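You operate a simulated robot arm through the tools that you are given. There is no shell and no other tool.

Carry out the task below with a simulated robot arm. There is one attempt and no reset: what you move stays moved.

## Task
Bring the air up to 4 bar: bowl valve shut, oiler cap shut, inlet on.
Fine: valve and cap are shut before the inlet goes on; then set the regulator by its gauge.

Only the result counts: the job must be done as asked and must still hold three seconds after the hand-in. Knocking over, shifting, dropping, spilling or breaking anything else fails it. Lids that push on must go on centred and level and be pressed home; caps that screw on are set level and turned clockwise until they are tight.

## Robot
A 7-joint arm with a two-finger parallel gripper, fixed in place. Base frame: the origin is on the floor under the middle of its stand, x ahead of it, y to its left, z up. Units: mm, rad, N and s.
It reaches about 1247 mm from its shoulder. Its first joint turns from -2.304 to 2.304 rad. Payload 3.91 kg.
The TCP is the grasp point between the finger pads, 30 mm short of the fingertips. In the tool frame z runs along the fingers and y along their closing line. The gripper opens to 110 mm. The fingers are 20 mm wide and 10 mm thick; the gripper's body (48 by 112 mm) begins 55 mm behind the TCP.
Orientation is that of the tool frame in the base frame, as [roll, pitch, yaw] about the fixed x, y, z axes, in that order (R = Rz(yaw) Ry(pitch) Rx(roll)). With the fingers straight down and closing along the base's y, the tool's x points along the base's -x, its y along +y and its z along -z.

## Interface
- The arm moves only by the tool move_arm. Its argument "series" is a list of rows, each a list of 3 entries, a list of its own where there are three numbers: the shift along the tool's x, y, z in m, then the turn, a rotation vector about the tool's x, y, z in rad, then the opening in per cent of the stroke, from 0 (shut) to 100 (fully open). In form: [[[dx, dy, dz], [wx, wy, wz], claw], ...]. A call has 1 to 20 rows; each row is the pose to reach, as a shift and turn from the pose commanded when the call began, along the tool's axes at that moment. Each row takes 0.2 s and may step no farther than 50 mm and 0.15 rad from the row before; otherwise, or with a gripper value out of range, the whole call is refused. Where a pose cannot be reached the arm comes as near as it can. A force on the tool above 40 N (or 10 N above the force at the start of the call, whichever is more), or a blocked arm, ends the call early, and 0.2 s more pass. The fingers move at their own pace (about 108 mm/s each) and stop on an object; they squeeze with about 25 N. The grip force told is the motor's: it shows also when the fingers shut on nothing. Time passes only in rows, and 0.2 s behind the last, so rows that repeat a pose let the fingers close. The reply holds the time, the measured pose of the TCP, the force on the tool along the base axes, the opening and the grip force, in the units named above and with some noise, with the torque about the TCP (base axes, N m) and any sound that the robot's microphone picked up.
- Cameras (640 x 400 px; columns grow to the right, rows downward): "scene" is fixed at [51.4, -499.4, 1669.9]; the picture's right is [0.85, -0.53, 0.00], its down [-0.22, -0.35, -0.91] and it looks along [0.48, 0.77, -0.41] (base axes); focal length 335 px, centre (320, 200). "wrist" rides on the gripper at [72, 17, -103] in the tool frame; the picture's right is [-0.23, 0.97, 0.00], its down [-0.76, -0.18, -0.62] and it looks along [-0.61, -0.14, 0.78] (tool axes); focal length 222 px, centre (320, 200). There is no depth. A picture from a camera that has moved, and an enlarged one, comes with that camera's place and axes in the base frame and with its lens.
- camera(camera): a new picture of that camera. No time passes.
- inspect(camera, box): a new picture of the part [left, top, right, bottom] of that camera's present view, enlarged. No time passes.
- finish_job(): hands the job in; it is judged then, once.

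Places have to be worked out from the pictures, the camera data and where the tool is seen. Open the gripper and draw the arm clear of the work before you hand the job in, unless the task says otherwise.

The tools are called after "Call:" as a command line: name --argument value ..., lists and objects as JSON in quotes. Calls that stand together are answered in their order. move_arm: Moves the arm, as the interface text tells. Its arguments: {"type":"object","properties":{"series":{"type":"array","items":{"type":"array"}}},"required":["series"]} The other tools are called the same way: camera (camera) takes a picture; inspect (camera, box) takes an enlarged picture of a part of a camera's view; finish_job () hands the job in.

At the start:

```text
time: 0.0
ee_pos: [325.7, 307.8, 1395.2]
tcp_rot: [3.141, 0.0, -3.14]
contact_force: [0.9, -0.3, -0.8]
wrist_torque: [0.02, -0.04, -0.01]
width: 109.8
finger_force: 0.1
```

scene: 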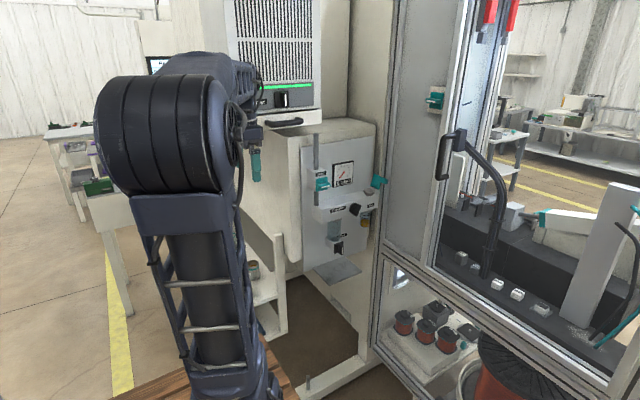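
wrist: 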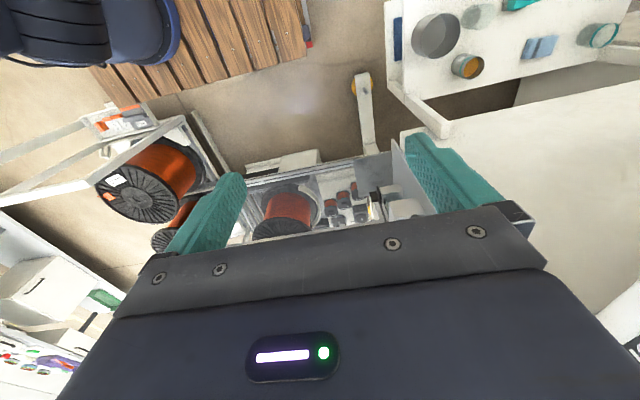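

The scene shows a panel with a gauge, teal handles and knobs near the centre. I'll enlarge it to identify the parts.

Call:
inspect --camera "scene" --box '[290, 120, 400, 190]'

Call:
inspect --camera "scene" --box '[290, 180, 400, 290]'

Call:
inspect --camera "scene" --box '[220, 60, 460, 290]'

```text
5.71 times, centred on (345, 155) of scene
camera zoom: at [51.4, -499.4, 1669.9], right [0.85, -0.53, 0.0], down [-0.22, -0.35, -0.91], along [0.48, 0.77, -0.41], focal length 1912 px, centre (177, 457)
```

zoom: 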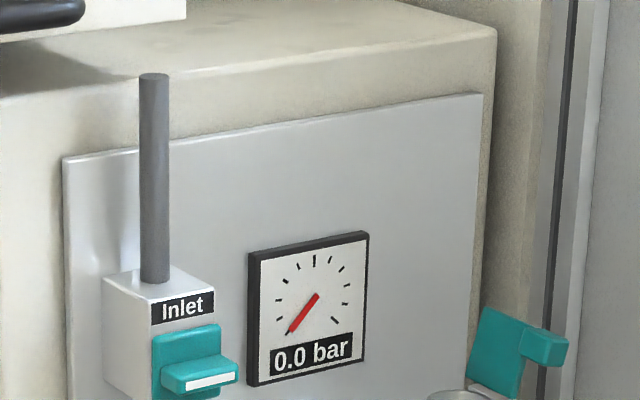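

```text
3.64 times, centred on (345, 235) of scene
camera zoom: at [51.4, -499.4, 1669.9], right [0.85, -0.53, 0.0], down [-0.22, -0.35, -0.91], along [0.48, 0.77, -0.41], focal length 1217 px, centre (229, 73)
```

zoom: 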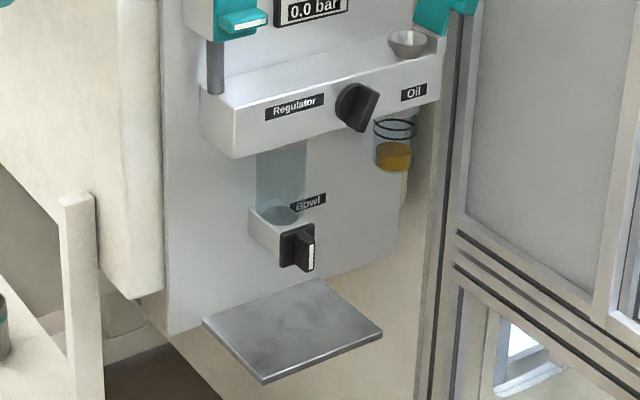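

```text
1.74 times, centred on (340, 175) of scene
camera zoom: at [51.4, -499.4, 1669.9], right [0.85, -0.53, 0.0], down [-0.22, -0.35, -0.91], along [0.48, 0.77, -0.41], focal length 582 px, centre (285, 244)
```

zoom: 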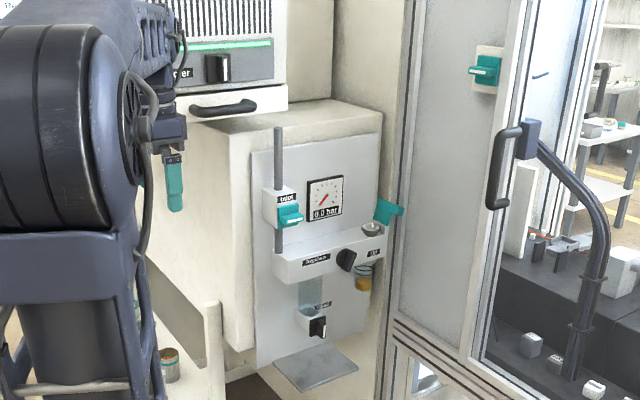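

The air panel (Inlet lever, gauge, Regulator knob, Oil cap, Bowl valve) seems to face -y, in the corner beside the cabinet. I'll draw the hand back in -y while turning it to point along +y, with the wrist camera above it, so I can see the panel.

Call:
move_arm --series '[[[0, -0.015, 0], [-0.0806, 0.0806, 0.0806], 100], [[0, -0.03, 0], [-0.1612, 0.1612, 0.1612], 100], [[0, -0.045, 0], [-0.2418, 0.2418, 0.2418], 100], [[0, -0.06, 0], [-0.3224, 0.3224, 0.3224], 100], [[0, -0.075, 0], [-0.403, 0.403, 0.403], 100], [[0, -0.09, 0], [-0.4836, 0.4836, 0.4836], 100], [[0, -0.105, 0], [-0.5642, 0.5642, 0.5642], 100]]'

```text
time: 1.6
ee_pos: [325.6, 204.9, 1393.9]
tcp_rot: [2.701, -0.676, 2.702]
contact_force: [0.0, 0.4, 0.3]
wrist_torque: [0.0, 0.01, -0.03]
width: 109.9
finger_force: 0.2
```

The arm tracks well. I'll finish the second half of the turn in place.

Call:
move_arm --series '[[[0, 0, 0], [-0.0806, 0.0806, 0.0806], 100], [[0, 0, 0], [-0.1612, 0.1612, 0.1612], 100], [[0, 0, 0], [-0.2418, 0.2418, 0.2418], 100], [[0, 0, 0], [-0.3224, 0.3224, 0.3224], 100], [[0, 0, 0], [-0.403, 0.403, 0.403], 100], [[0, 0, 0], [-0.4836, 0.4836, 0.4836], 100], [[0, 0, 0], [-0.5642, 0.5642, 0.5642], 100], [[0, 0, 0], [-0.645, 0.645, 0.645], 100]]'

Call:
camera --camera "wrist"

Call:
camera --camera "scene"

```text
time: 3.4
ee_pos: [326.9, 204.4, 1394.1]
tcp_rot: [-0.998, -1.569, -0.573]
contact_force: [-0.1, 0.3, -0.5]
wrist_torque: [-0.04, 0.02, 0.01]
width: 110.3
finger_force: 0.0
```

```text
taken
camera wrist: at [343.1, 99.0, 1465.4], right [0.97, 0.0, -0.23], down [-0.18, -0.62, -0.76], along [-0.14, 0.78, -0.61], focal length 222 px, centre (320, 200)
```

wrist: 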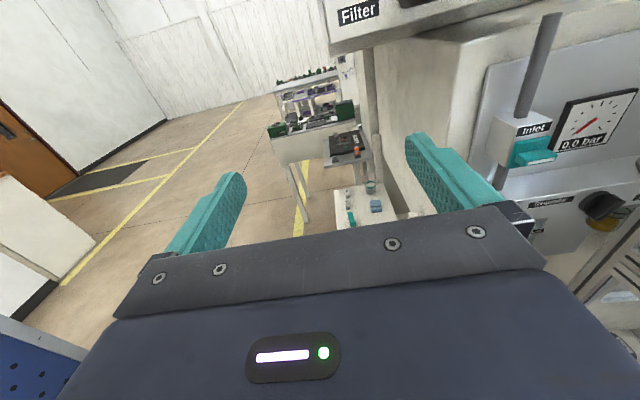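

```text
taken
```

scene: 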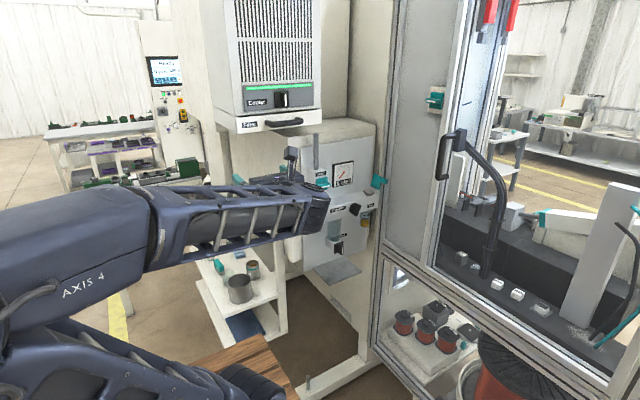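

The panel is now at the right of the wrist view. I'll enlarge both views to triangulate the parts.

Call:
inspect --camera "wrist" --box '[440, 0, 640, 260]'

Call:
inspect --camera "scene" --box '[300, 120, 400, 290]'

```text
1.54 times, centred on (540, 130) of wrist
camera zoom: at [343.1, 99.0, 1465.4], right [0.97, 0.0, -0.23], down [-0.18, -0.62, -0.76], along [-0.14, 0.78, -0.61], focal length 342 px, centre (-18, 308)
```

zoom: 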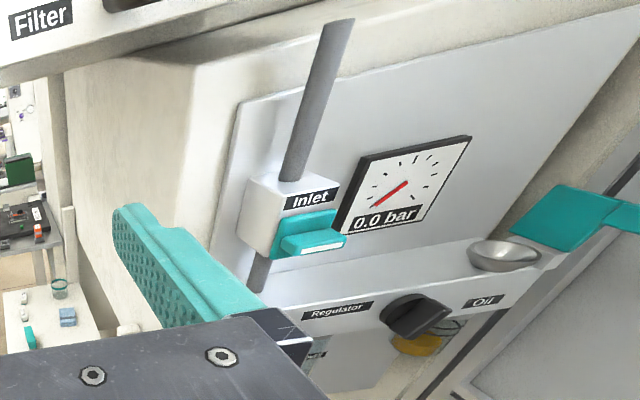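

```text
2.35 times, centred on (350, 205) of scene
camera zoom: at [51.4, -499.4, 1669.9], right [0.85, -0.53, 0.0], down [-0.22, -0.35, -0.91], along [0.48, 0.77, -0.41], focal length 787 px, centre (249, 188)
```

zoom: 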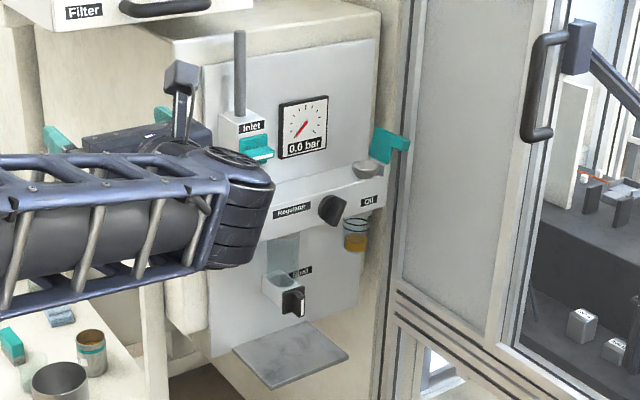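

Triangulating gives the gauge at about (770, 485, 1225), the inlet handle at about (643, 412, 1225), the regulator knob at about (770, 400, 1108), the oil cup at about (861, 430, 1150) and the bowl valve at about (715, 410, 955). I'll move the hand sideways in front of the panel, still well back, for a closer look.

Call:
move_arm --series '[[[-0.008, 0.044, -0.007], [0, 0, 0], 100], [[-0.016, 0.088, -0.014], [0, 0, 0], 100], [[-0.024, 0.132, -0.021], [0, 0, 0], 100], [[-0.032, 0.176, -0.028], [0, 0, 0], 100], [[-0.04, 0.22, -0.035], [0, 0, 0], 100], [[-0.048, 0.264, -0.042], [0, 0, 0], 100], [[-0.056, 0.308, -0.049], [0, 0, 0], 100], [[-0.064, 0.35, -0.055], [0, 0, 0], 100]]'

Call:
camera --camera "wrist"

Call:
camera --camera "scene"

```text
time: 5.2
ee_pos: [676.2, 152.1, 1328.5]
tcp_rot: [-1.996, -1.571, 0.425]
contact_force: [-1.7, 0.3, 1.4]
wrist_torque: [-0.06, 0.0, -0.05]
width: 110.1
finger_force: 0.1
```

```text
taken
camera wrist: at [693.1, 46.7, 1401.0], right [0.97, 0.0, -0.23], down [-0.18, -0.62, -0.76], along [-0.14, 0.78, -0.61], focal length 222 px, centre (320, 200)
```

wrist: 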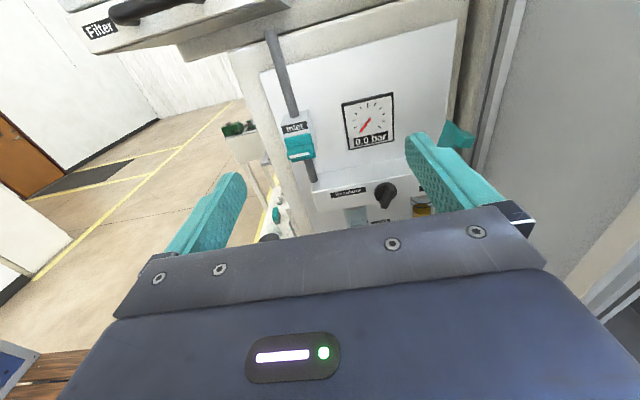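

```text
taken
```

scene: 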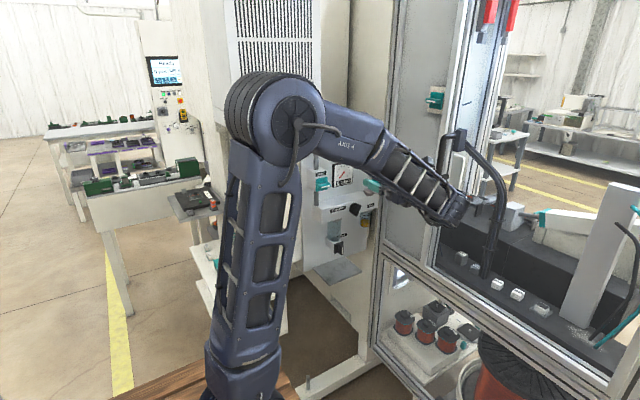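

The panel is now in front of the hand. I'll enlarge it for detail.

Call:
inspect --camera "wrist" --box '[250, 10, 500, 240]'

Call:
inspect --camera "wrist" --box '[270, 90, 370, 190]'

Call:
inspect --camera "wrist" --box '[320, 100, 480, 240]'

```text
1.74 times, centred on (375, 125) of wrist
camera zoom: at [693.1, 46.7, 1401.0], right [0.97, 0.0, -0.23], down [-0.18, -0.62, -0.76], along [-0.14, 0.78, -0.61], focal length 386 px, centre (224, 330)
```

zoom: 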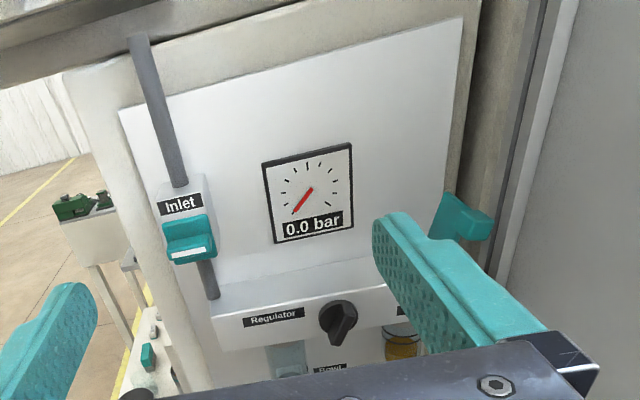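

```text
4.00 times, centred on (320, 140) of wrist
camera zoom: at [693.1, 46.7, 1401.0], right [0.97, 0.0, -0.23], down [-0.18, -0.62, -0.76], along [-0.14, 0.78, -0.61], focal length 888 px, centre (320, 440)
```

zoom: 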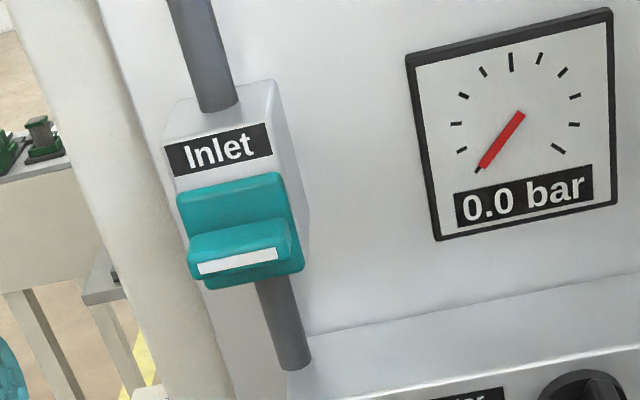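

```text
2.86 times, centred on (400, 170) of wrist
camera zoom: at [693.1, 46.7, 1401.0], right [0.97, 0.0, -0.23], down [-0.18, -0.62, -0.76], along [-0.14, 0.78, -0.61], focal length 635 px, centre (91, 286)
```

zoom: 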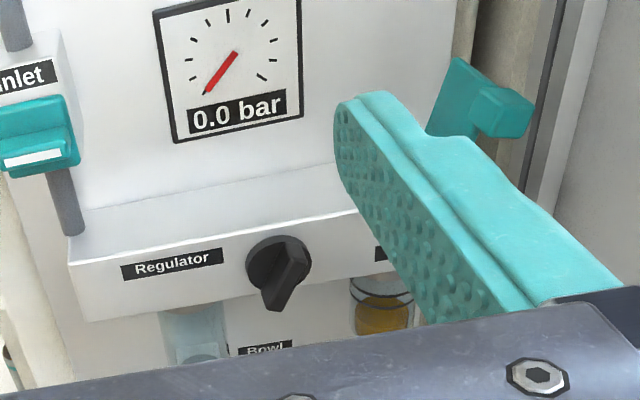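

The wing handles are quarter-turns: the inlet is crosswise to its pipe (off) and the bowl wing is vertical (open, to be checked). The panel is square to the base to within about 2°. I'll lower the hand in front of the bowl valve, staying well back at y≈200, to view it.

Call:
move_arm --series '[[[-0.041, 0.0043, 0.005], [0, 0, 0], 100], [[-0.082, 0.0086, 0.01], [0, 0, 0], 100], [[-0.123, 0.013, 0.015], [0, 0, 0], 100], [[-0.164, 0.0173, 0.02], [0, 0, 0], 100], [[-0.205, 0.0216, 0.025], [0, 0, 0], 100], [[-0.246, 0.026, 0.03], [0, 0, 0], 100], [[-0.287, 0.0303, 0.035], [0, 0, 0], 100], [[-0.328, 0.0346, 0.04], [0, 0, 0], 100], [[-0.368, 0.039, 0.045], [0, 0, 0], 100]]'

Call:
camera --camera "wrist"

Call:
camera --camera "scene"

```text
time: 7.2
ee_pos: [717.5, 192.9, 961.3]
tcp_rot: [1.744, -1.569, 2.969]
contact_force: [0.0, 0.2, 0.6]
wrist_torque: [-0.05, -0.02, -0.02]
width: 109.7
finger_force: 0.0
```

```text
taken
camera wrist: at [732.8, 88.5, 1032.6], right [0.97, 0.0, -0.23], down [-0.18, -0.62, -0.76], along [-0.14, 0.78, -0.61], focal length 222 px, centre (320, 200)
```

wrist: 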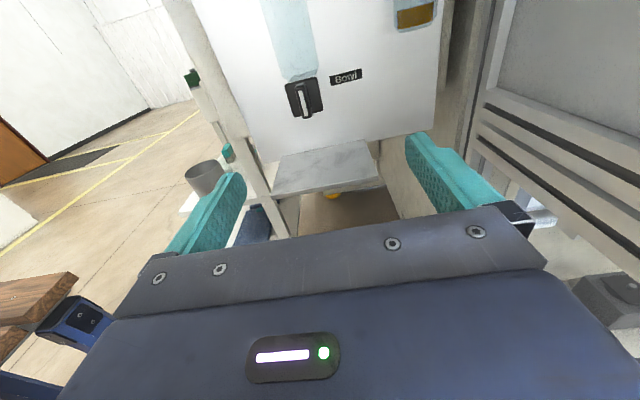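

```text
taken
```

scene: 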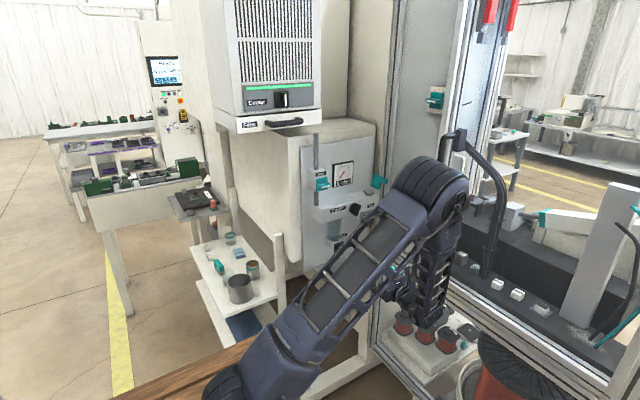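

The bowl valve wing is visible at about wrist px (304, 97). I'll enlarge it.

Call:
inspect --camera "wrist" --box '[250, 50, 380, 140]'

Call:
inspect --camera "wrist" --box '[240, 0, 480, 210]'

```text
4.44 times, centred on (315, 95) of wrist
camera zoom: at [732.8, 88.5, 1032.6], right [0.97, 0.0, -0.23], down [-0.18, -0.62, -0.76], along [-0.14, 0.78, -0.61], focal length 987 px, centre (342, 667)
```

zoom: 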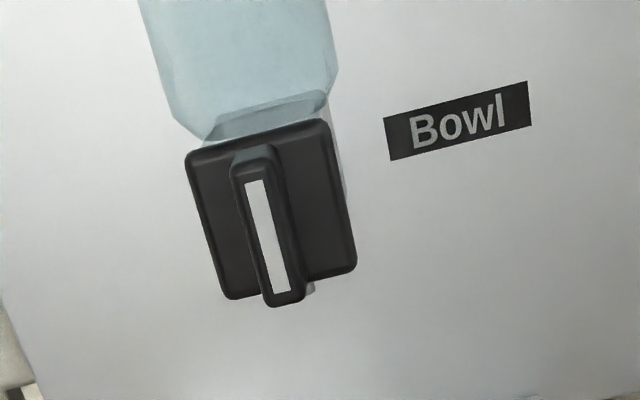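

```text
1.90 times, centred on (360, 105) of wrist
camera zoom: at [732.8, 88.5, 1032.6], right [0.97, 0.0, -0.23], down [-0.18, -0.62, -0.76], along [-0.14, 0.78, -0.61], focal length 423 px, centre (244, 381)
```

zoom: 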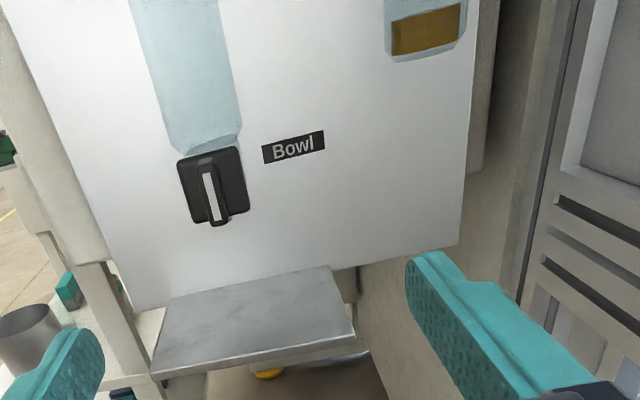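

From the two views the wing's front stripe is centred near (696, 373, 963). The wing is about 10 mm thick and 45–50 mm tall, on a square plate about 42 mm wide. I'll come forward to y≈300, centred on it, and re-check.

Call:
move_arm --series '[[[0.001, -0.007, 0.036], [0, 0, 0], 60], [[0.002, -0.014, 0.072], [0, 0, 0], 60], [[0.002, -0.02, 0.107], [0, 0, 0], 60], [[0.002, -0.02, 0.107], [0, 0, 0], 60]]'

Call:
camera --camera "wrist"

Call:
inspect --camera "wrist" --box '[240, 40, 400, 180]'

Call:
inspect --camera "scene" --box '[290, 180, 430, 290]'

```text
time: 8.2
ee_pos: [695.8, 302.8, 963.7]
tcp_rot: [1.976, -1.569, 2.737]
contact_force: [-0.8, 0.5, 0.5]
wrist_torque: [0.0, 0.01, 0.0]
width: 65.9
finger_force: 0.0
```

```text
taken
camera wrist: at [712.1, 198.7, 1036.3], right [0.97, 0.0, -0.23], down [-0.18, -0.62, -0.76], along [-0.14, 0.78, -0.61], focal length 222 px, centre (320, 200)
```

wrist: 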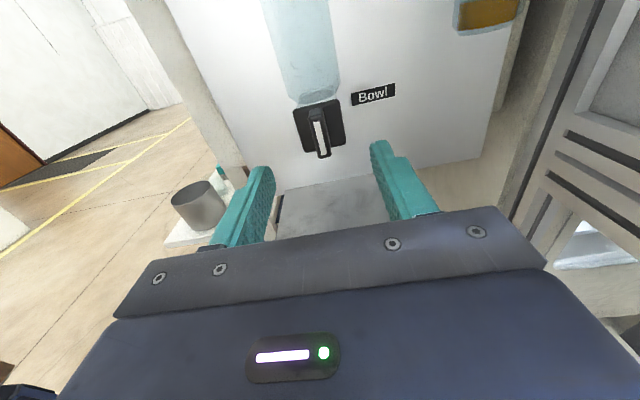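

```text
2.86 times, centred on (320, 110) of wrist
camera zoom: at [712.1, 198.7, 1036.3], right [0.97, 0.0, -0.23], down [-0.18, -0.62, -0.76], along [-0.14, 0.78, -0.61], focal length 635 px, centre (320, 457)
```

zoom: 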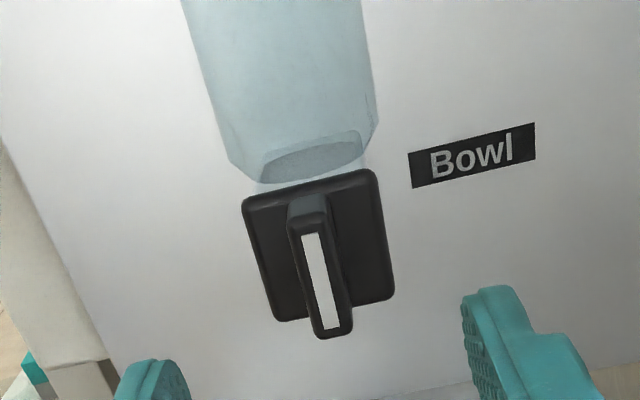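

```text
3.64 times, centred on (360, 235) of scene
camera zoom: at [51.4, -499.4, 1669.9], right [0.85, -0.53, 0.0], down [-0.22, -0.35, -0.91], along [0.48, 0.77, -0.41], focal length 1217 px, centre (174, 73)
```

zoom: 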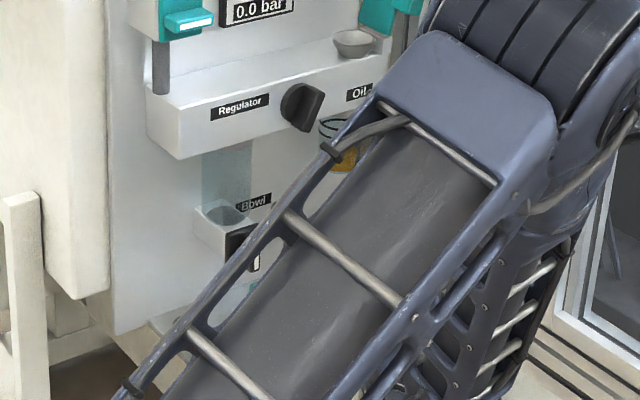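

The wing's front is at about (695, 380, 960), standing about 25 mm proud of its plate. I'll advance so the fingertips reach y≈395 with the open fingers on either side of the wing, then close on it.

Call:
move_arm --series '[[[-0.002, 0, 0.03], [0, 0, 0], 60], [[-0.004, 0, 0.05], [0, 0, 0], 60], [[-0.004, 0, 0.063], [0, 0, 0], 60], [[-0.004, 0, 0.063], [0, 0, 0], 60]]'

Call:
camera --camera "wrist"

Call:
inspect --camera "wrist" --box '[240, 80, 400, 220]'

```text
time: 9.2
ee_pos: [695.7, 363.6, 961.0]
tcp_rot: [-2.021, -1.571, 0.451]
contact_force: [-0.5, 0.0, 0.4]
wrist_torque: [-0.02, 0.0, -0.01]
width: 66.0
finger_force: 0.1
```

```text
taken
camera wrist: at [712.4, 260.7, 1032.8], right [0.97, 0.0, -0.23], down [-0.18, -0.62, -0.76], along [-0.14, 0.78, -0.61], focal length 222 px, centre (320, 200)
```

wrist: 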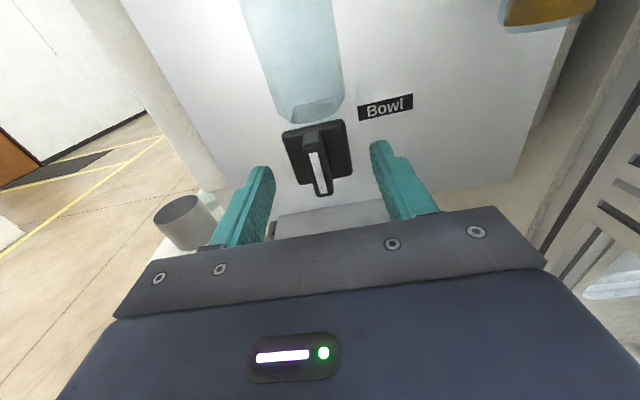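

```text
2.86 times, centred on (320, 150) of wrist
camera zoom: at [712.4, 260.7, 1032.8], right [0.97, 0.0, -0.23], down [-0.18, -0.62, -0.76], along [-0.14, 0.78, -0.61], focal length 635 px, centre (320, 343)
```

zoom: 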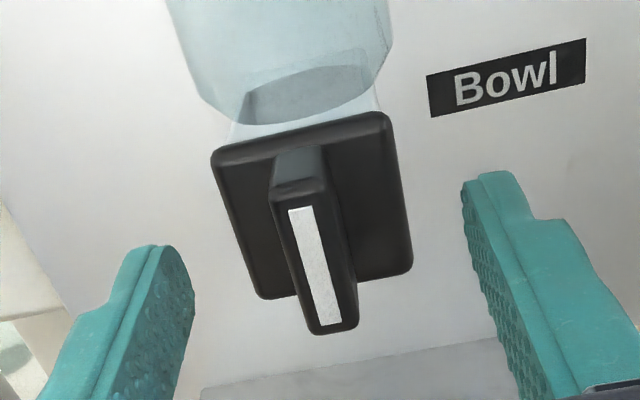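

The alignment holds (wing front at y≈381, x≈694.6). I'll advance another 4 mm and close on the wing.

Call:
move_arm --series '[[[-0.001, -0.001, 0.004], [0, 0, 0], 60], [[-0.001, -0.001, 0.004], [0, 0, 0], 30], [[-0.001, -0.001, 0.004], [0, 0, 0], 0], [[-0.001, -0.001, 0.004], [0, 0, 0], 0], [[-0.001, -0.001, 0.004], [0, 0, 0], 0]]'

Call:
camera --camera "wrist"

```text
time: 10.4
ee_pos: [694.7, 368.7, 958.8]
tcp_rot: [0.118, -1.57, -1.69]
contact_force: [11.1, 4.6, 2.6]
wrist_torque: [-0.33, 0.0, -0.14]
width: 13.0
finger_force: 45.2
```

```text
taken
camera wrist: at [711.7, 265.0, 1031.8], right [0.97, 0.0, -0.23], down [-0.18, -0.62, -0.76], along [-0.14, 0.78, -0.61], focal length 222 px, centre (320, 200)
```

wrist: 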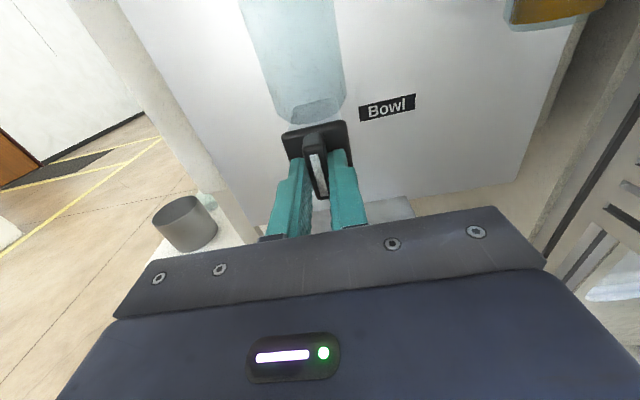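

Gripped on the wing (13 mm wide, light 11 N side load). I'll ease 1 mm to +x and try a small clockwise turn, watching the torque.

Call:
move_arm --series '[[[0, 0.001, 0], [0, 0, 0.05], 0], [[0, 0.001, 0], [0, 0, 0.12], 0], [[0, 0.001, 0], [0, 0, 0.2], 0]]'

Call:
inspect --camera "wrist" --box '[240, 80, 400, 220]'

```text
time: 11.2
ee_pos: [694.6, 368.8, 959.1]
tcp_rot: [-1.566, -1.37, -0.003]
contact_force: [4.9, 19.8, 3.9]
wrist_torque: [0.72, -0.02, -0.36]
width: 13.1
finger_force: 45.2
```

```text
2.86 times, centred on (320, 150) of wrist
camera zoom: at [725.8, 265.0, 1026.9], right [0.91, 0.0, -0.42], down [-0.33, -0.62, -0.71], along [-0.26, 0.78, -0.57], focal length 635 px, centre (320, 343)
```

zoom: 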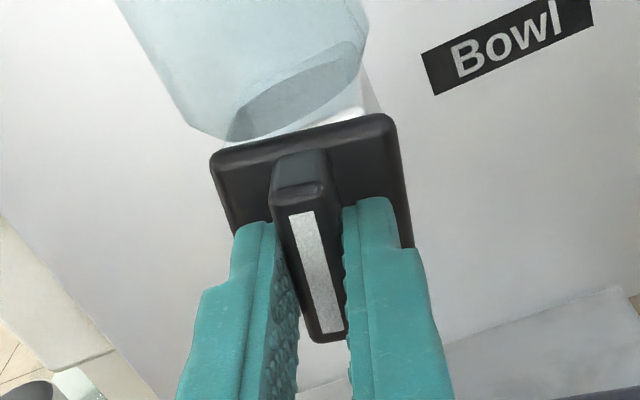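

The wing and its square base turn freely clockwise with the hand (torque about the axis is almost nil). I'll continue clockwise in steps, easing 1 mm forward to relieve the small axial pull.

Call:
move_arm --series '[[[0, 0, 0.001], [0, 0, 0.1], 0], [[0, 0, 0.001], [0, 0, 0.2], 0], [[0, 0, 0.001], [0, 0, 0.3], 0], [[0, 0, 0.001], [0, 0, 0.4], 0]]'

```text
time: 12.2
ee_pos: [695.1, 370.0, 960.1]
tcp_rot: [-1.569, -0.971, -0.001]
contact_force: [6.4, 23.7, 19.7]
wrist_torque: [-0.3, -0.04, 0.2]
width: 13.0
finger_force: 44.8
```

Turned 0.6 rad so far; the side forces have risen a little (≈31 N). I'll ease off in y and z and check how they respond before continuing.

Call:
move_arm --series '[[[0.001, -0.0005, 0.0015], [0, 0, 0.0], 0], [[0.001, -0.0005, 0.0015], [0, 0, 0.0], 0]]'

Call:
inspect --camera "wrist" --box '[240, 80, 400, 220]'

```text
time: 12.8
ee_pos: [694.9, 370.5, 959.4]
tcp_rot: [-1.574, -0.969, 0.002]
contact_force: [-11.1, -1.4, 5.4]
wrist_torque: [1.26, -0.02, -0.49]
width: 12.9
finger_force: 44.7
```

```text
2.86 times, centred on (320, 150) of wrist
camera zoom: at [749.1, 265.1, 1009.9], right [0.67, 0.0, -0.74], down [-0.58, -0.62, -0.53], along [-0.46, 0.78, -0.42], focal length 635 px, centre (320, 343)
```

zoom: 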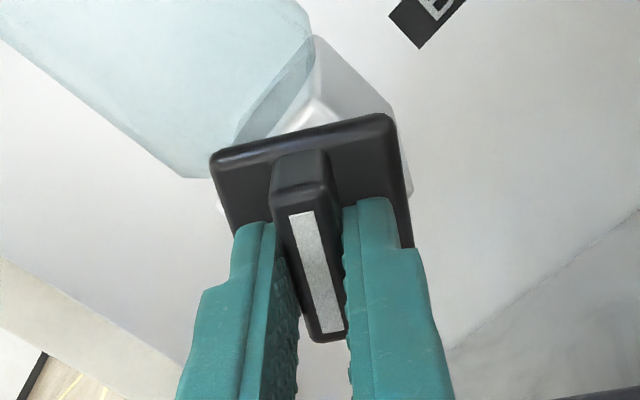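

The easing relieved the forces, and the handle is turning with the hand. I'll continue clockwise another 0.5 rad.

Call:
move_arm --series '[[[-0.0003, -0.0004, 0.0], [0, 0, 0.1], 0], [[-0.0003, -0.0004, 0.0], [0, 0, 0.2], 0], [[-0.0003, -0.0004, 0.0], [0, 0, 0.3], 0], [[-0.0003, -0.0004, 0.0], [0, 0, 0.4], 0], [[-0.0003, -0.0004, 0.0], [0, 0, 0.5], 0]]'

```text
time: 14.0
ee_pos: [694.1, 369.3, 959.8]
tcp_rot: [-1.571, -0.468, 0.0]
contact_force: [-20.6, -21.6, -6.0]
wrist_torque: [0.26, -0.02, -0.36]
width: 13.0
finger_force: 45.0
```

Now at 1.1 rad with some side load toward -x and -y. I'll ease off 1 mm in each and then turn on toward 1.57 rad.

Call:
move_arm --series '[[[-0.0009, -0.0005, -0.001], [0, 0, 0.0], 0], [[-0.0009, -0.0005, -0.001], [0, 0, 0.1], 0], [[-0.0009, -0.0005, -0.001], [0, 0, 0.2], 0], [[-0.0009, -0.0005, -0.001], [0, 0, 0.3], 0]]'

Call:
camera --camera "wrist"

```text
time: 15.0
ee_pos: [694.4, 369.1, 960.2]
tcp_rot: [-1.57, -0.17, 0.0]
contact_force: [-5.6, 4.7, -3.7]
wrist_torque: [-0.11, 0.01, 0.21]
width: 12.9
finger_force: 45.4
```

```text
taken
camera wrist: at [767.9, 265.0, 956.0], right [-0.06, 0.0, -1.0], down [-0.78, -0.62, 0.05], along [-0.62, 0.78, 0.04], focal length 222 px, centre (320, 200)
```

wrist: 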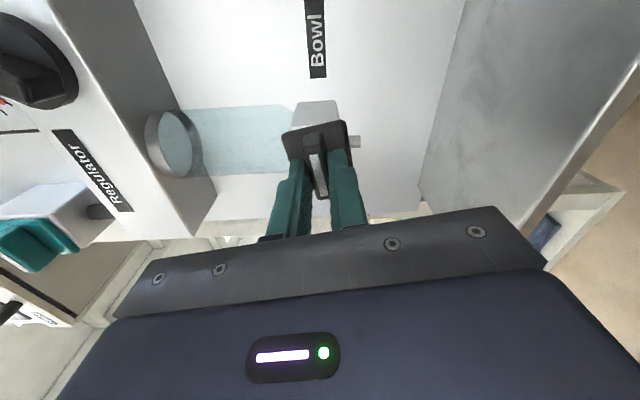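

The angle is now 1.4 rad and the forces are small. I'll go past 90° in small steps until the stop shows in the torque.

Call:
move_arm --series '[[[0, 0, 0], [0, 0, 0.06], 0], [[0, 0, 0], [0, 0, 0.12], 0], [[0, 0, 0], [0, 0, 0.17], 0], [[0, 0, 0], [0, 0, 0.2], 0]]'

Call:
inspect --camera "wrist" --box '[240, 80, 400, 220]'

```text
time: 16.0
ee_pos: [693.6, 370.0, 960.8]
tcp_rot: [-1.57, 0.029, 0.001]
contact_force: [-8.7, 10.5, 0.2]
wrist_torque: [0.0, -1.12, -0.08]
width: 12.8
finger_force: 44.4
```

```text
2.86 times, centred on (320, 150) of wrist
camera zoom: at [765.7, 265.1, 941.7], right [-0.26, 0.0, -0.97], down [-0.76, -0.62, 0.2], along [-0.6, 0.78, 0.16], focal length 635 px, centre (320, 343)
```

zoom: 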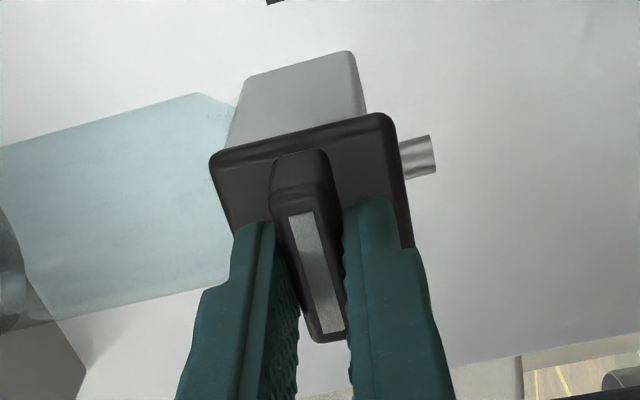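

The torque has risen to -1.1 N·m at 90°, so the bowl valve is at its shut stop, with the wing crosswise to the drain. I'll relax the twist slightly, open the fingers a little and back straight out.

Call:
move_arm --series '[[[0, 0, 0], [0, 0, -0.03], 0], [[0, 0, 0], [0, 0, -0.03], 15], [[0, 0, 0], [0, 0, -0.03], 30], [[0, 0, 0], [0, 0, -0.03], 30], [[0, 0, -0.03], [0, 0, -0.03], 30], [[0, 0, -0.07], [0, 0, -0.03], 30], [[0, 0, -0.11], [0, 0, -0.03], 30], [[0, 0, -0.15], [0, 0, -0.03], 30]]'

Call:
camera --camera "wrist"

Call:
inspect --camera "wrist" --box '[240, 20, 400, 160]'

```text
time: 17.8
ee_pos: [691.8, 219.2, 962.2]
tcp_rot: [-1.572, -0.001, 0.003]
contact_force: [-0.3, 0.5, 0.4]
wrist_torque: [0.02, 0.02, -0.02]
width: 33.0
finger_force: 0.1
```

```text
taken
camera wrist: at [764.5, 115.2, 944.1], right [-0.23, 0.0, -0.97], down [-0.76, -0.62, 0.18], along [-0.61, 0.78, 0.14], focal length 222 px, centre (320, 200)
```

wrist: 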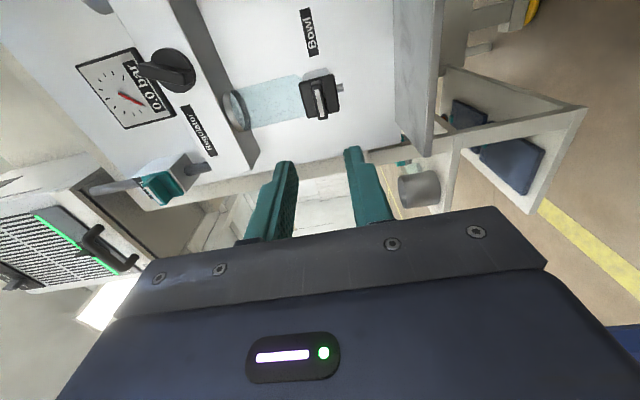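

```text
2.86 times, centred on (320, 90) of wrist
camera zoom: at [764.5, 115.2, 944.1], right [-0.23, 0.0, -0.97], down [-0.76, -0.62, 0.18], along [-0.61, 0.78, 0.14], focal length 635 px, centre (320, 514)
```

zoom: 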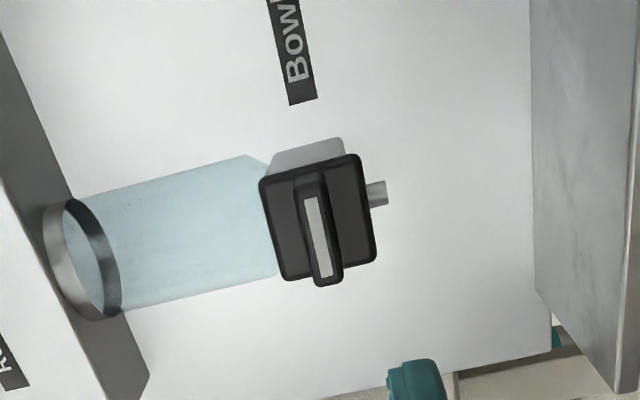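

The bowl valve is now horizontal, crosswise to the drain spout, so it is shut. Next is the oiler cap: I'll roll the hand back upright while rising to about (770, 180, 1260) for a view of the oil cup and its flap.

Call:
move_arm --series '[[[0.007, -0.027, -0.004], [0, 0, -0.143], 30], [[0.014, -0.054, -0.008], [0, 0, -0.286], 20], [[0.021, -0.081, -0.012], [0, 0, -0.428], 10], [[0.028, -0.108, -0.016], [0, 0, -0.571], 10], [[0.035, -0.135, -0.02], [0, 0, -0.714], 10], [[0.043, -0.163, -0.022], [0, 0, -0.857], 10], [[0.05, -0.19, -0.025], [0, 0, -1.0], 10], [[0.057, -0.217, -0.03], [0, 0, -1.142], 10], [[0.064, -0.244, -0.034], [0, 0, -1.285], 10], [[0.071, -0.271, -0.037], [0, 0, -1.428], 10], [[0.078, -0.298, -0.04], [0, 0, -1.571], 10]]'

Call:
camera --camera "wrist"

Call:
camera --camera "scene"

```text
time: 20.2
ee_pos: [772.2, 180.3, 1259.2]
tcp_rot: [1.365, -1.568, -2.936]
contact_force: [0.2, -0.1, -0.2]
wrist_torque: [-0.02, -0.03, 0.0]
width: 10.8
finger_force: 0.0
```

```text
taken
camera wrist: at [789.0, 75.7, 1331.6], right [0.97, 0.0, -0.22], down [-0.18, -0.62, -0.76], along [-0.14, 0.78, -0.61], focal length 222 px, centre (320, 200)
```

wrist: 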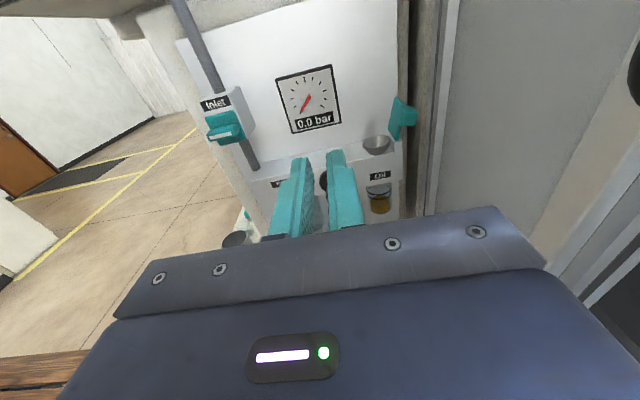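

```text
taken
```

scene: 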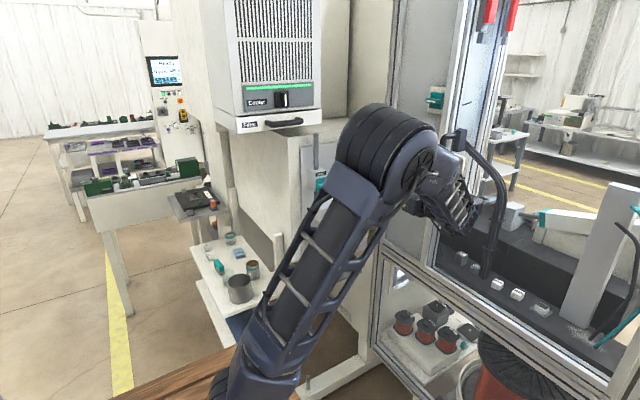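

The oil cup and the teal flap are in view at about wrist px (380–410, 120–145). I'll enlarge them.

Call:
inspect --camera "wrist" --box '[330, 80, 450, 220]'

Call:
inspect --camera "wrist" --box '[180, 60, 300, 190]'

```text
2.86 times, centred on (390, 150) of wrist
camera zoom: at [789.0, 75.7, 1331.6], right [0.97, 0.0, -0.22], down [-0.18, -0.62, -0.76], along [-0.14, 0.78, -0.61], focal length 635 px, centre (120, 343)
```

zoom: 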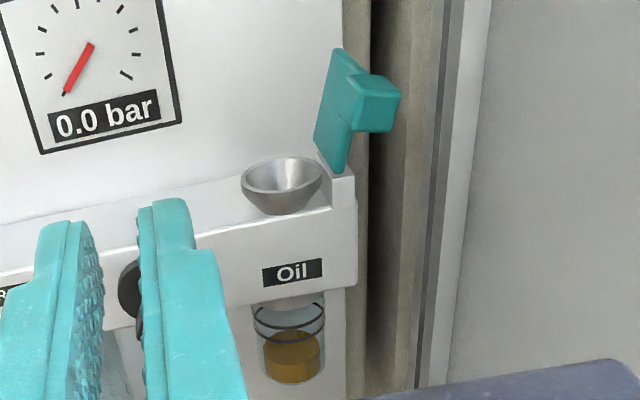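

```text
3.08 times, centred on (240, 125) of wrist
camera zoom: at [789.0, 75.7, 1331.6], right [0.97, 0.0, -0.22], down [-0.18, -0.62, -0.76], along [-0.14, 0.78, -0.61], focal length 684 px, centre (566, 431)
```

zoom: 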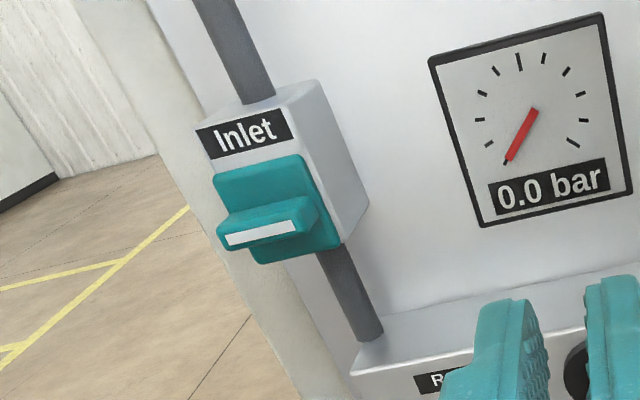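

I'll look closer at the flap to work out its hinge line, tilt and tab.

Call:
inspect --camera "wrist" --box '[370, 85, 420, 155]'

Call:
inspect --camera "wrist" --box '[355, 85, 435, 165]'

```text
5.71 times, centred on (395, 120) of wrist
camera zoom: at [789.0, 75.7, 1331.6], right [0.97, 0.0, -0.22], down [-0.18, -0.62, -0.76], along [-0.14, 0.78, -0.61], focal length 1269 px, centre (-109, 657)
```

zoom: 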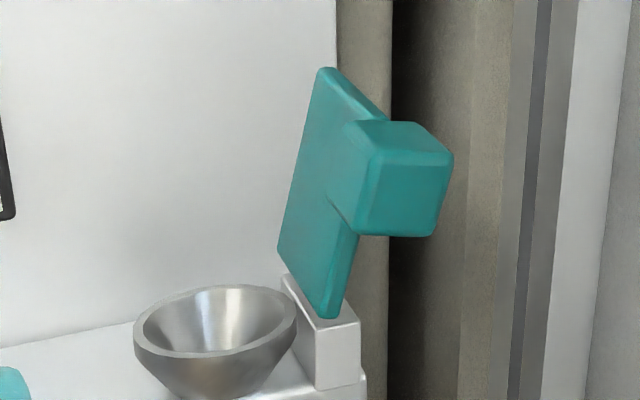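

```text
5.00 times, centred on (395, 125) of wrist
camera zoom: at [789.0, 75.7, 1331.6], right [0.97, 0.0, -0.22], down [-0.18, -0.62, -0.76], along [-0.14, 0.78, -0.61], focal length 1111 px, centre (-55, 575)
```

zoom: 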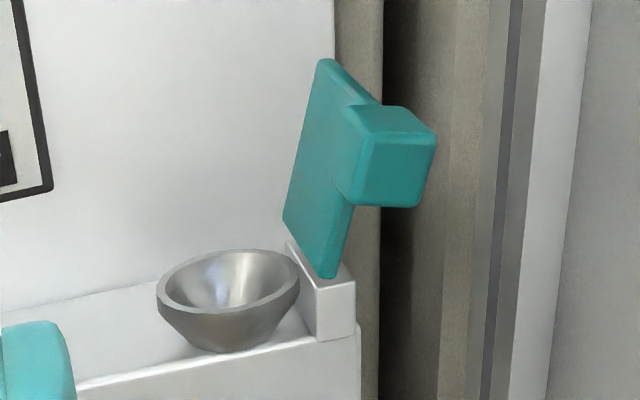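

The flap is a 50×50 mm plate hinged on the right of the cup (hinge at about x=872, z=1165). It stands open, leaning about 17° toward +x, with a block tab on it, and the cabinet face is near x≈930. I'll shift the camera right for a more frontal view of the tab.

Call:
move_arm --series '[[[-0.01, 0.023, 0.003], [0, 0, 0], 10], [[-0.02, 0.046, 0.006], [0, 0, 0], 10], [[-0.03, 0.068, 0.01], [0, 0, 0], 10], [[-0.03, 0.068, 0.01], [0, 0, 0], 10]]'

Call:
camera --camera "wrist"

Call:
inspect --camera "wrist" --box '[290, 70, 390, 170]'

```text
time: 21.2
ee_pos: [839.5, 188.1, 1227.3]
tcp_rot: [-1.612, -1.57, 0.042]
contact_force: [-1.1, 0.3, 0.3]
wrist_torque: [0.0, -0.01, -0.04]
width: 11.1
finger_force: 0.1
```

```text
taken
camera wrist: at [856.0, 84.1, 1300.2], right [0.97, 0.0, -0.23], down [-0.18, -0.62, -0.76], along [-0.14, 0.78, -0.61], focal length 222 px, centre (320, 200)
```

wrist: 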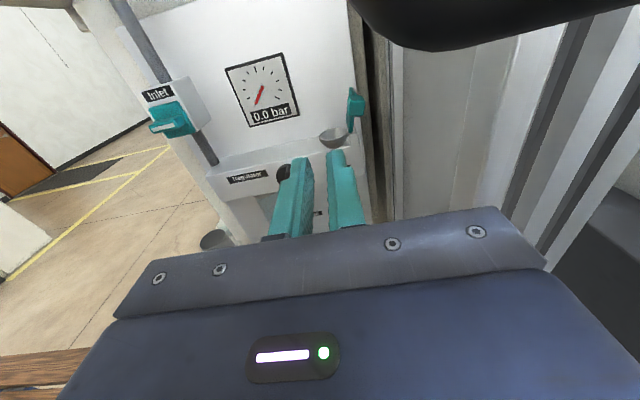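

```text
4.00 times, centred on (340, 120) of wrist
camera zoom: at [856.0, 84.1, 1300.2], right [0.97, 0.0, -0.23], down [-0.18, -0.62, -0.76], along [-0.14, 0.78, -0.61], focal length 888 px, centre (240, 520)
```

zoom: 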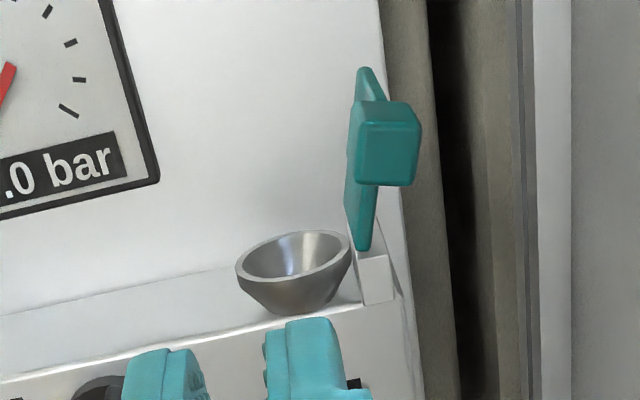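

Two views put the tab at about x 874–892, y 373–409, z 1195–1217: a 20 mm block standing forward from the flap's free end. The hinge is near (874, 1162) and the cabinet face is near x≈940. I'll yaw the hand 20° so its body clears the cabinet, open it about half, and come up in front of the tab; later I'll sweep the tab over with the right finger.

Call:
move_arm --series '[[[-0.005, -0.035, 0.0], [0, 0, 0], 30], [[-0.01, -0.04, 0.03], [-0.1, 0, 0], 40], [[-0.014, -0.035, 0.06], [-0.2, 0, 0], 50], [[-0.018, -0.025, 0.085], [-0.3, 0, 0], 50], [[-0.02, -0.01, 0.102], [-0.35, 0, 0], 50], [[-0.02, -0.01, 0.102], [-0.35, 0, 0], 50]]'

Call:
camera --camera "wrist"

Call:
inspect --camera "wrist" --box '[270, 70, 430, 210]'

```text
time: 22.6
ee_pos: [829.5, 293.5, 1209.8]
tcp_rot: [-2.895, -1.571, 0.973]
contact_force: [0.9, -0.2, 0.0]
wrist_torque: [-0.01, -0.04, 0.01]
width: 55.3
finger_force: 0.0
```

```text
taken
camera wrist: at [809.6, 188.1, 1281.3], right [0.91, -0.33, -0.23], down [-0.38, -0.52, -0.76], along [0.14, 0.78, -0.61], focal length 222 px, centre (320, 200)
```

wrist: 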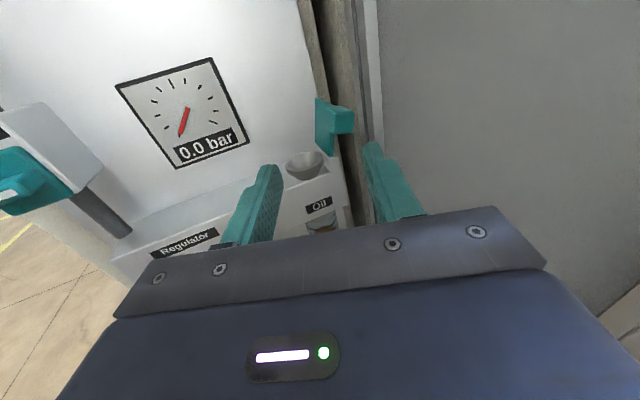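

```text
2.86 times, centred on (350, 140) of wrist
camera zoom: at [809.6, 188.1, 1281.3], right [0.91, -0.33, -0.23], down [-0.38, -0.52, -0.76], along [0.14, 0.78, -0.61], focal length 635 px, centre (234, 371)
```

zoom: 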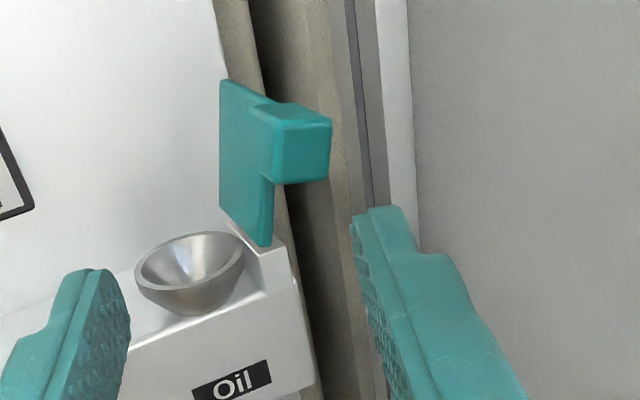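

The new view confirms the tab centre at about (884, 373, 1207), and the fingers will straddle it cleanly. I'll bring the right finger to the outside of the tab (TCP ≈ 872, 376, 1205).

Call:
move_arm --series '[[[-0.002, 0.0151, 0.0257], [0, 0, 0], 50], [[-0.003, 0.0182, 0.0641], [0, 0, 0], 50], [[-0.004, 0.0113, 0.0946], [0, 0, 0], 50], [[-0.004, 0.0113, 0.0946], [0, 0, 0], 50]]'

Call:
camera --camera "wrist"

Call:
inspect --camera "wrist" --box '[250, 70, 430, 230]'

```text
time: 23.6
ee_pos: [872.9, 377.2, 1207.3]
tcp_rot: [-2.115, -1.57, 0.193]
contact_force: [-1.2, -0.1, 0.1]
wrist_torque: [0.02, 0.0, 0.0]
width: 55.0
finger_force: 0.1
```

```text
taken
camera wrist: at [852.0, 272.3, 1278.1], right [0.91, -0.33, -0.23], down [-0.38, -0.52, -0.76], along [0.14, 0.78, -0.61], focal length 222 px, centre (320, 200)
```

wrist: 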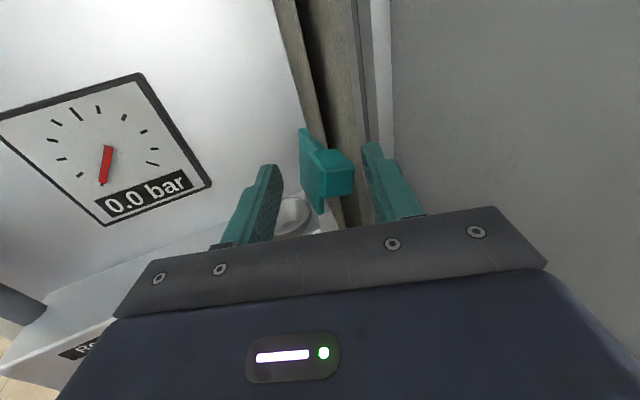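

```text
2.50 times, centred on (340, 150) of wrist
camera zoom: at [852.0, 272.3, 1278.1], right [0.91, -0.33, -0.23], down [-0.38, -0.52, -0.76], along [0.14, 0.78, -0.61], focal length 555 px, centre (270, 325)
```

zoom: 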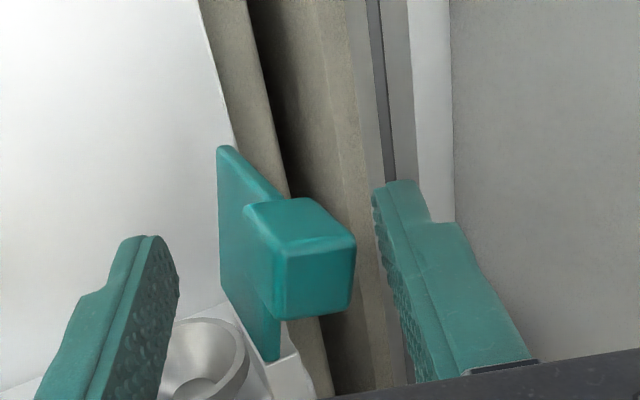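

The tab sits between the fingers with the right finger outside it. I'll sweep toward -x along the flap's arc, to about 30° past vertical first, and check the forces.

Call:
move_arm --series '[[[0.0, -0.0075, -0.0027], [0, 0, 0], 50], [[0.0, -0.015, -0.0055], [0, 0, 0], 50], [[0.0015, -0.02, -0.0072], [0, 0, 0], 50], [[0.003, -0.0244, -0.0089], [0, 0, 0], 50], [[0.004, -0.0343, -0.0125], [0, 0, 0], 50]]'

Call:
camera --camera "wrist"

Call:
inspect --camera "wrist" --box '[250, 70, 430, 230]'

```text
time: 24.8
ee_pos: [836.6, 377.5, 1208.4]
tcp_rot: [0.774, -1.57, -2.696]
contact_force: [-0.2, 0.6, -0.6]
wrist_torque: [-0.01, -0.03, 0.0]
width: 54.9
finger_force: 0.1
```

```text
taken
camera wrist: at [816.1, 272.4, 1281.2], right [0.91, -0.33, -0.23], down [-0.38, -0.52, -0.76], along [0.14, 0.78, -0.61], focal length 222 px, centre (320, 200)
```

wrist: 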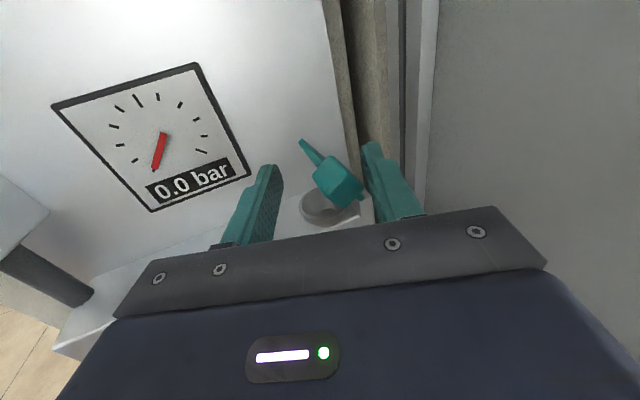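

```text
2.50 times, centred on (340, 150) of wrist
camera zoom: at [816.1, 272.4, 1281.2], right [0.91, -0.33, -0.23], down [-0.38, -0.52, -0.76], along [0.14, 0.78, -0.61], focal length 555 px, centre (270, 325)
```

zoom: 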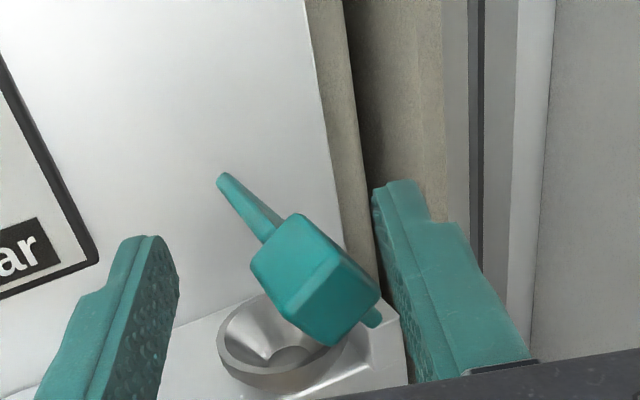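

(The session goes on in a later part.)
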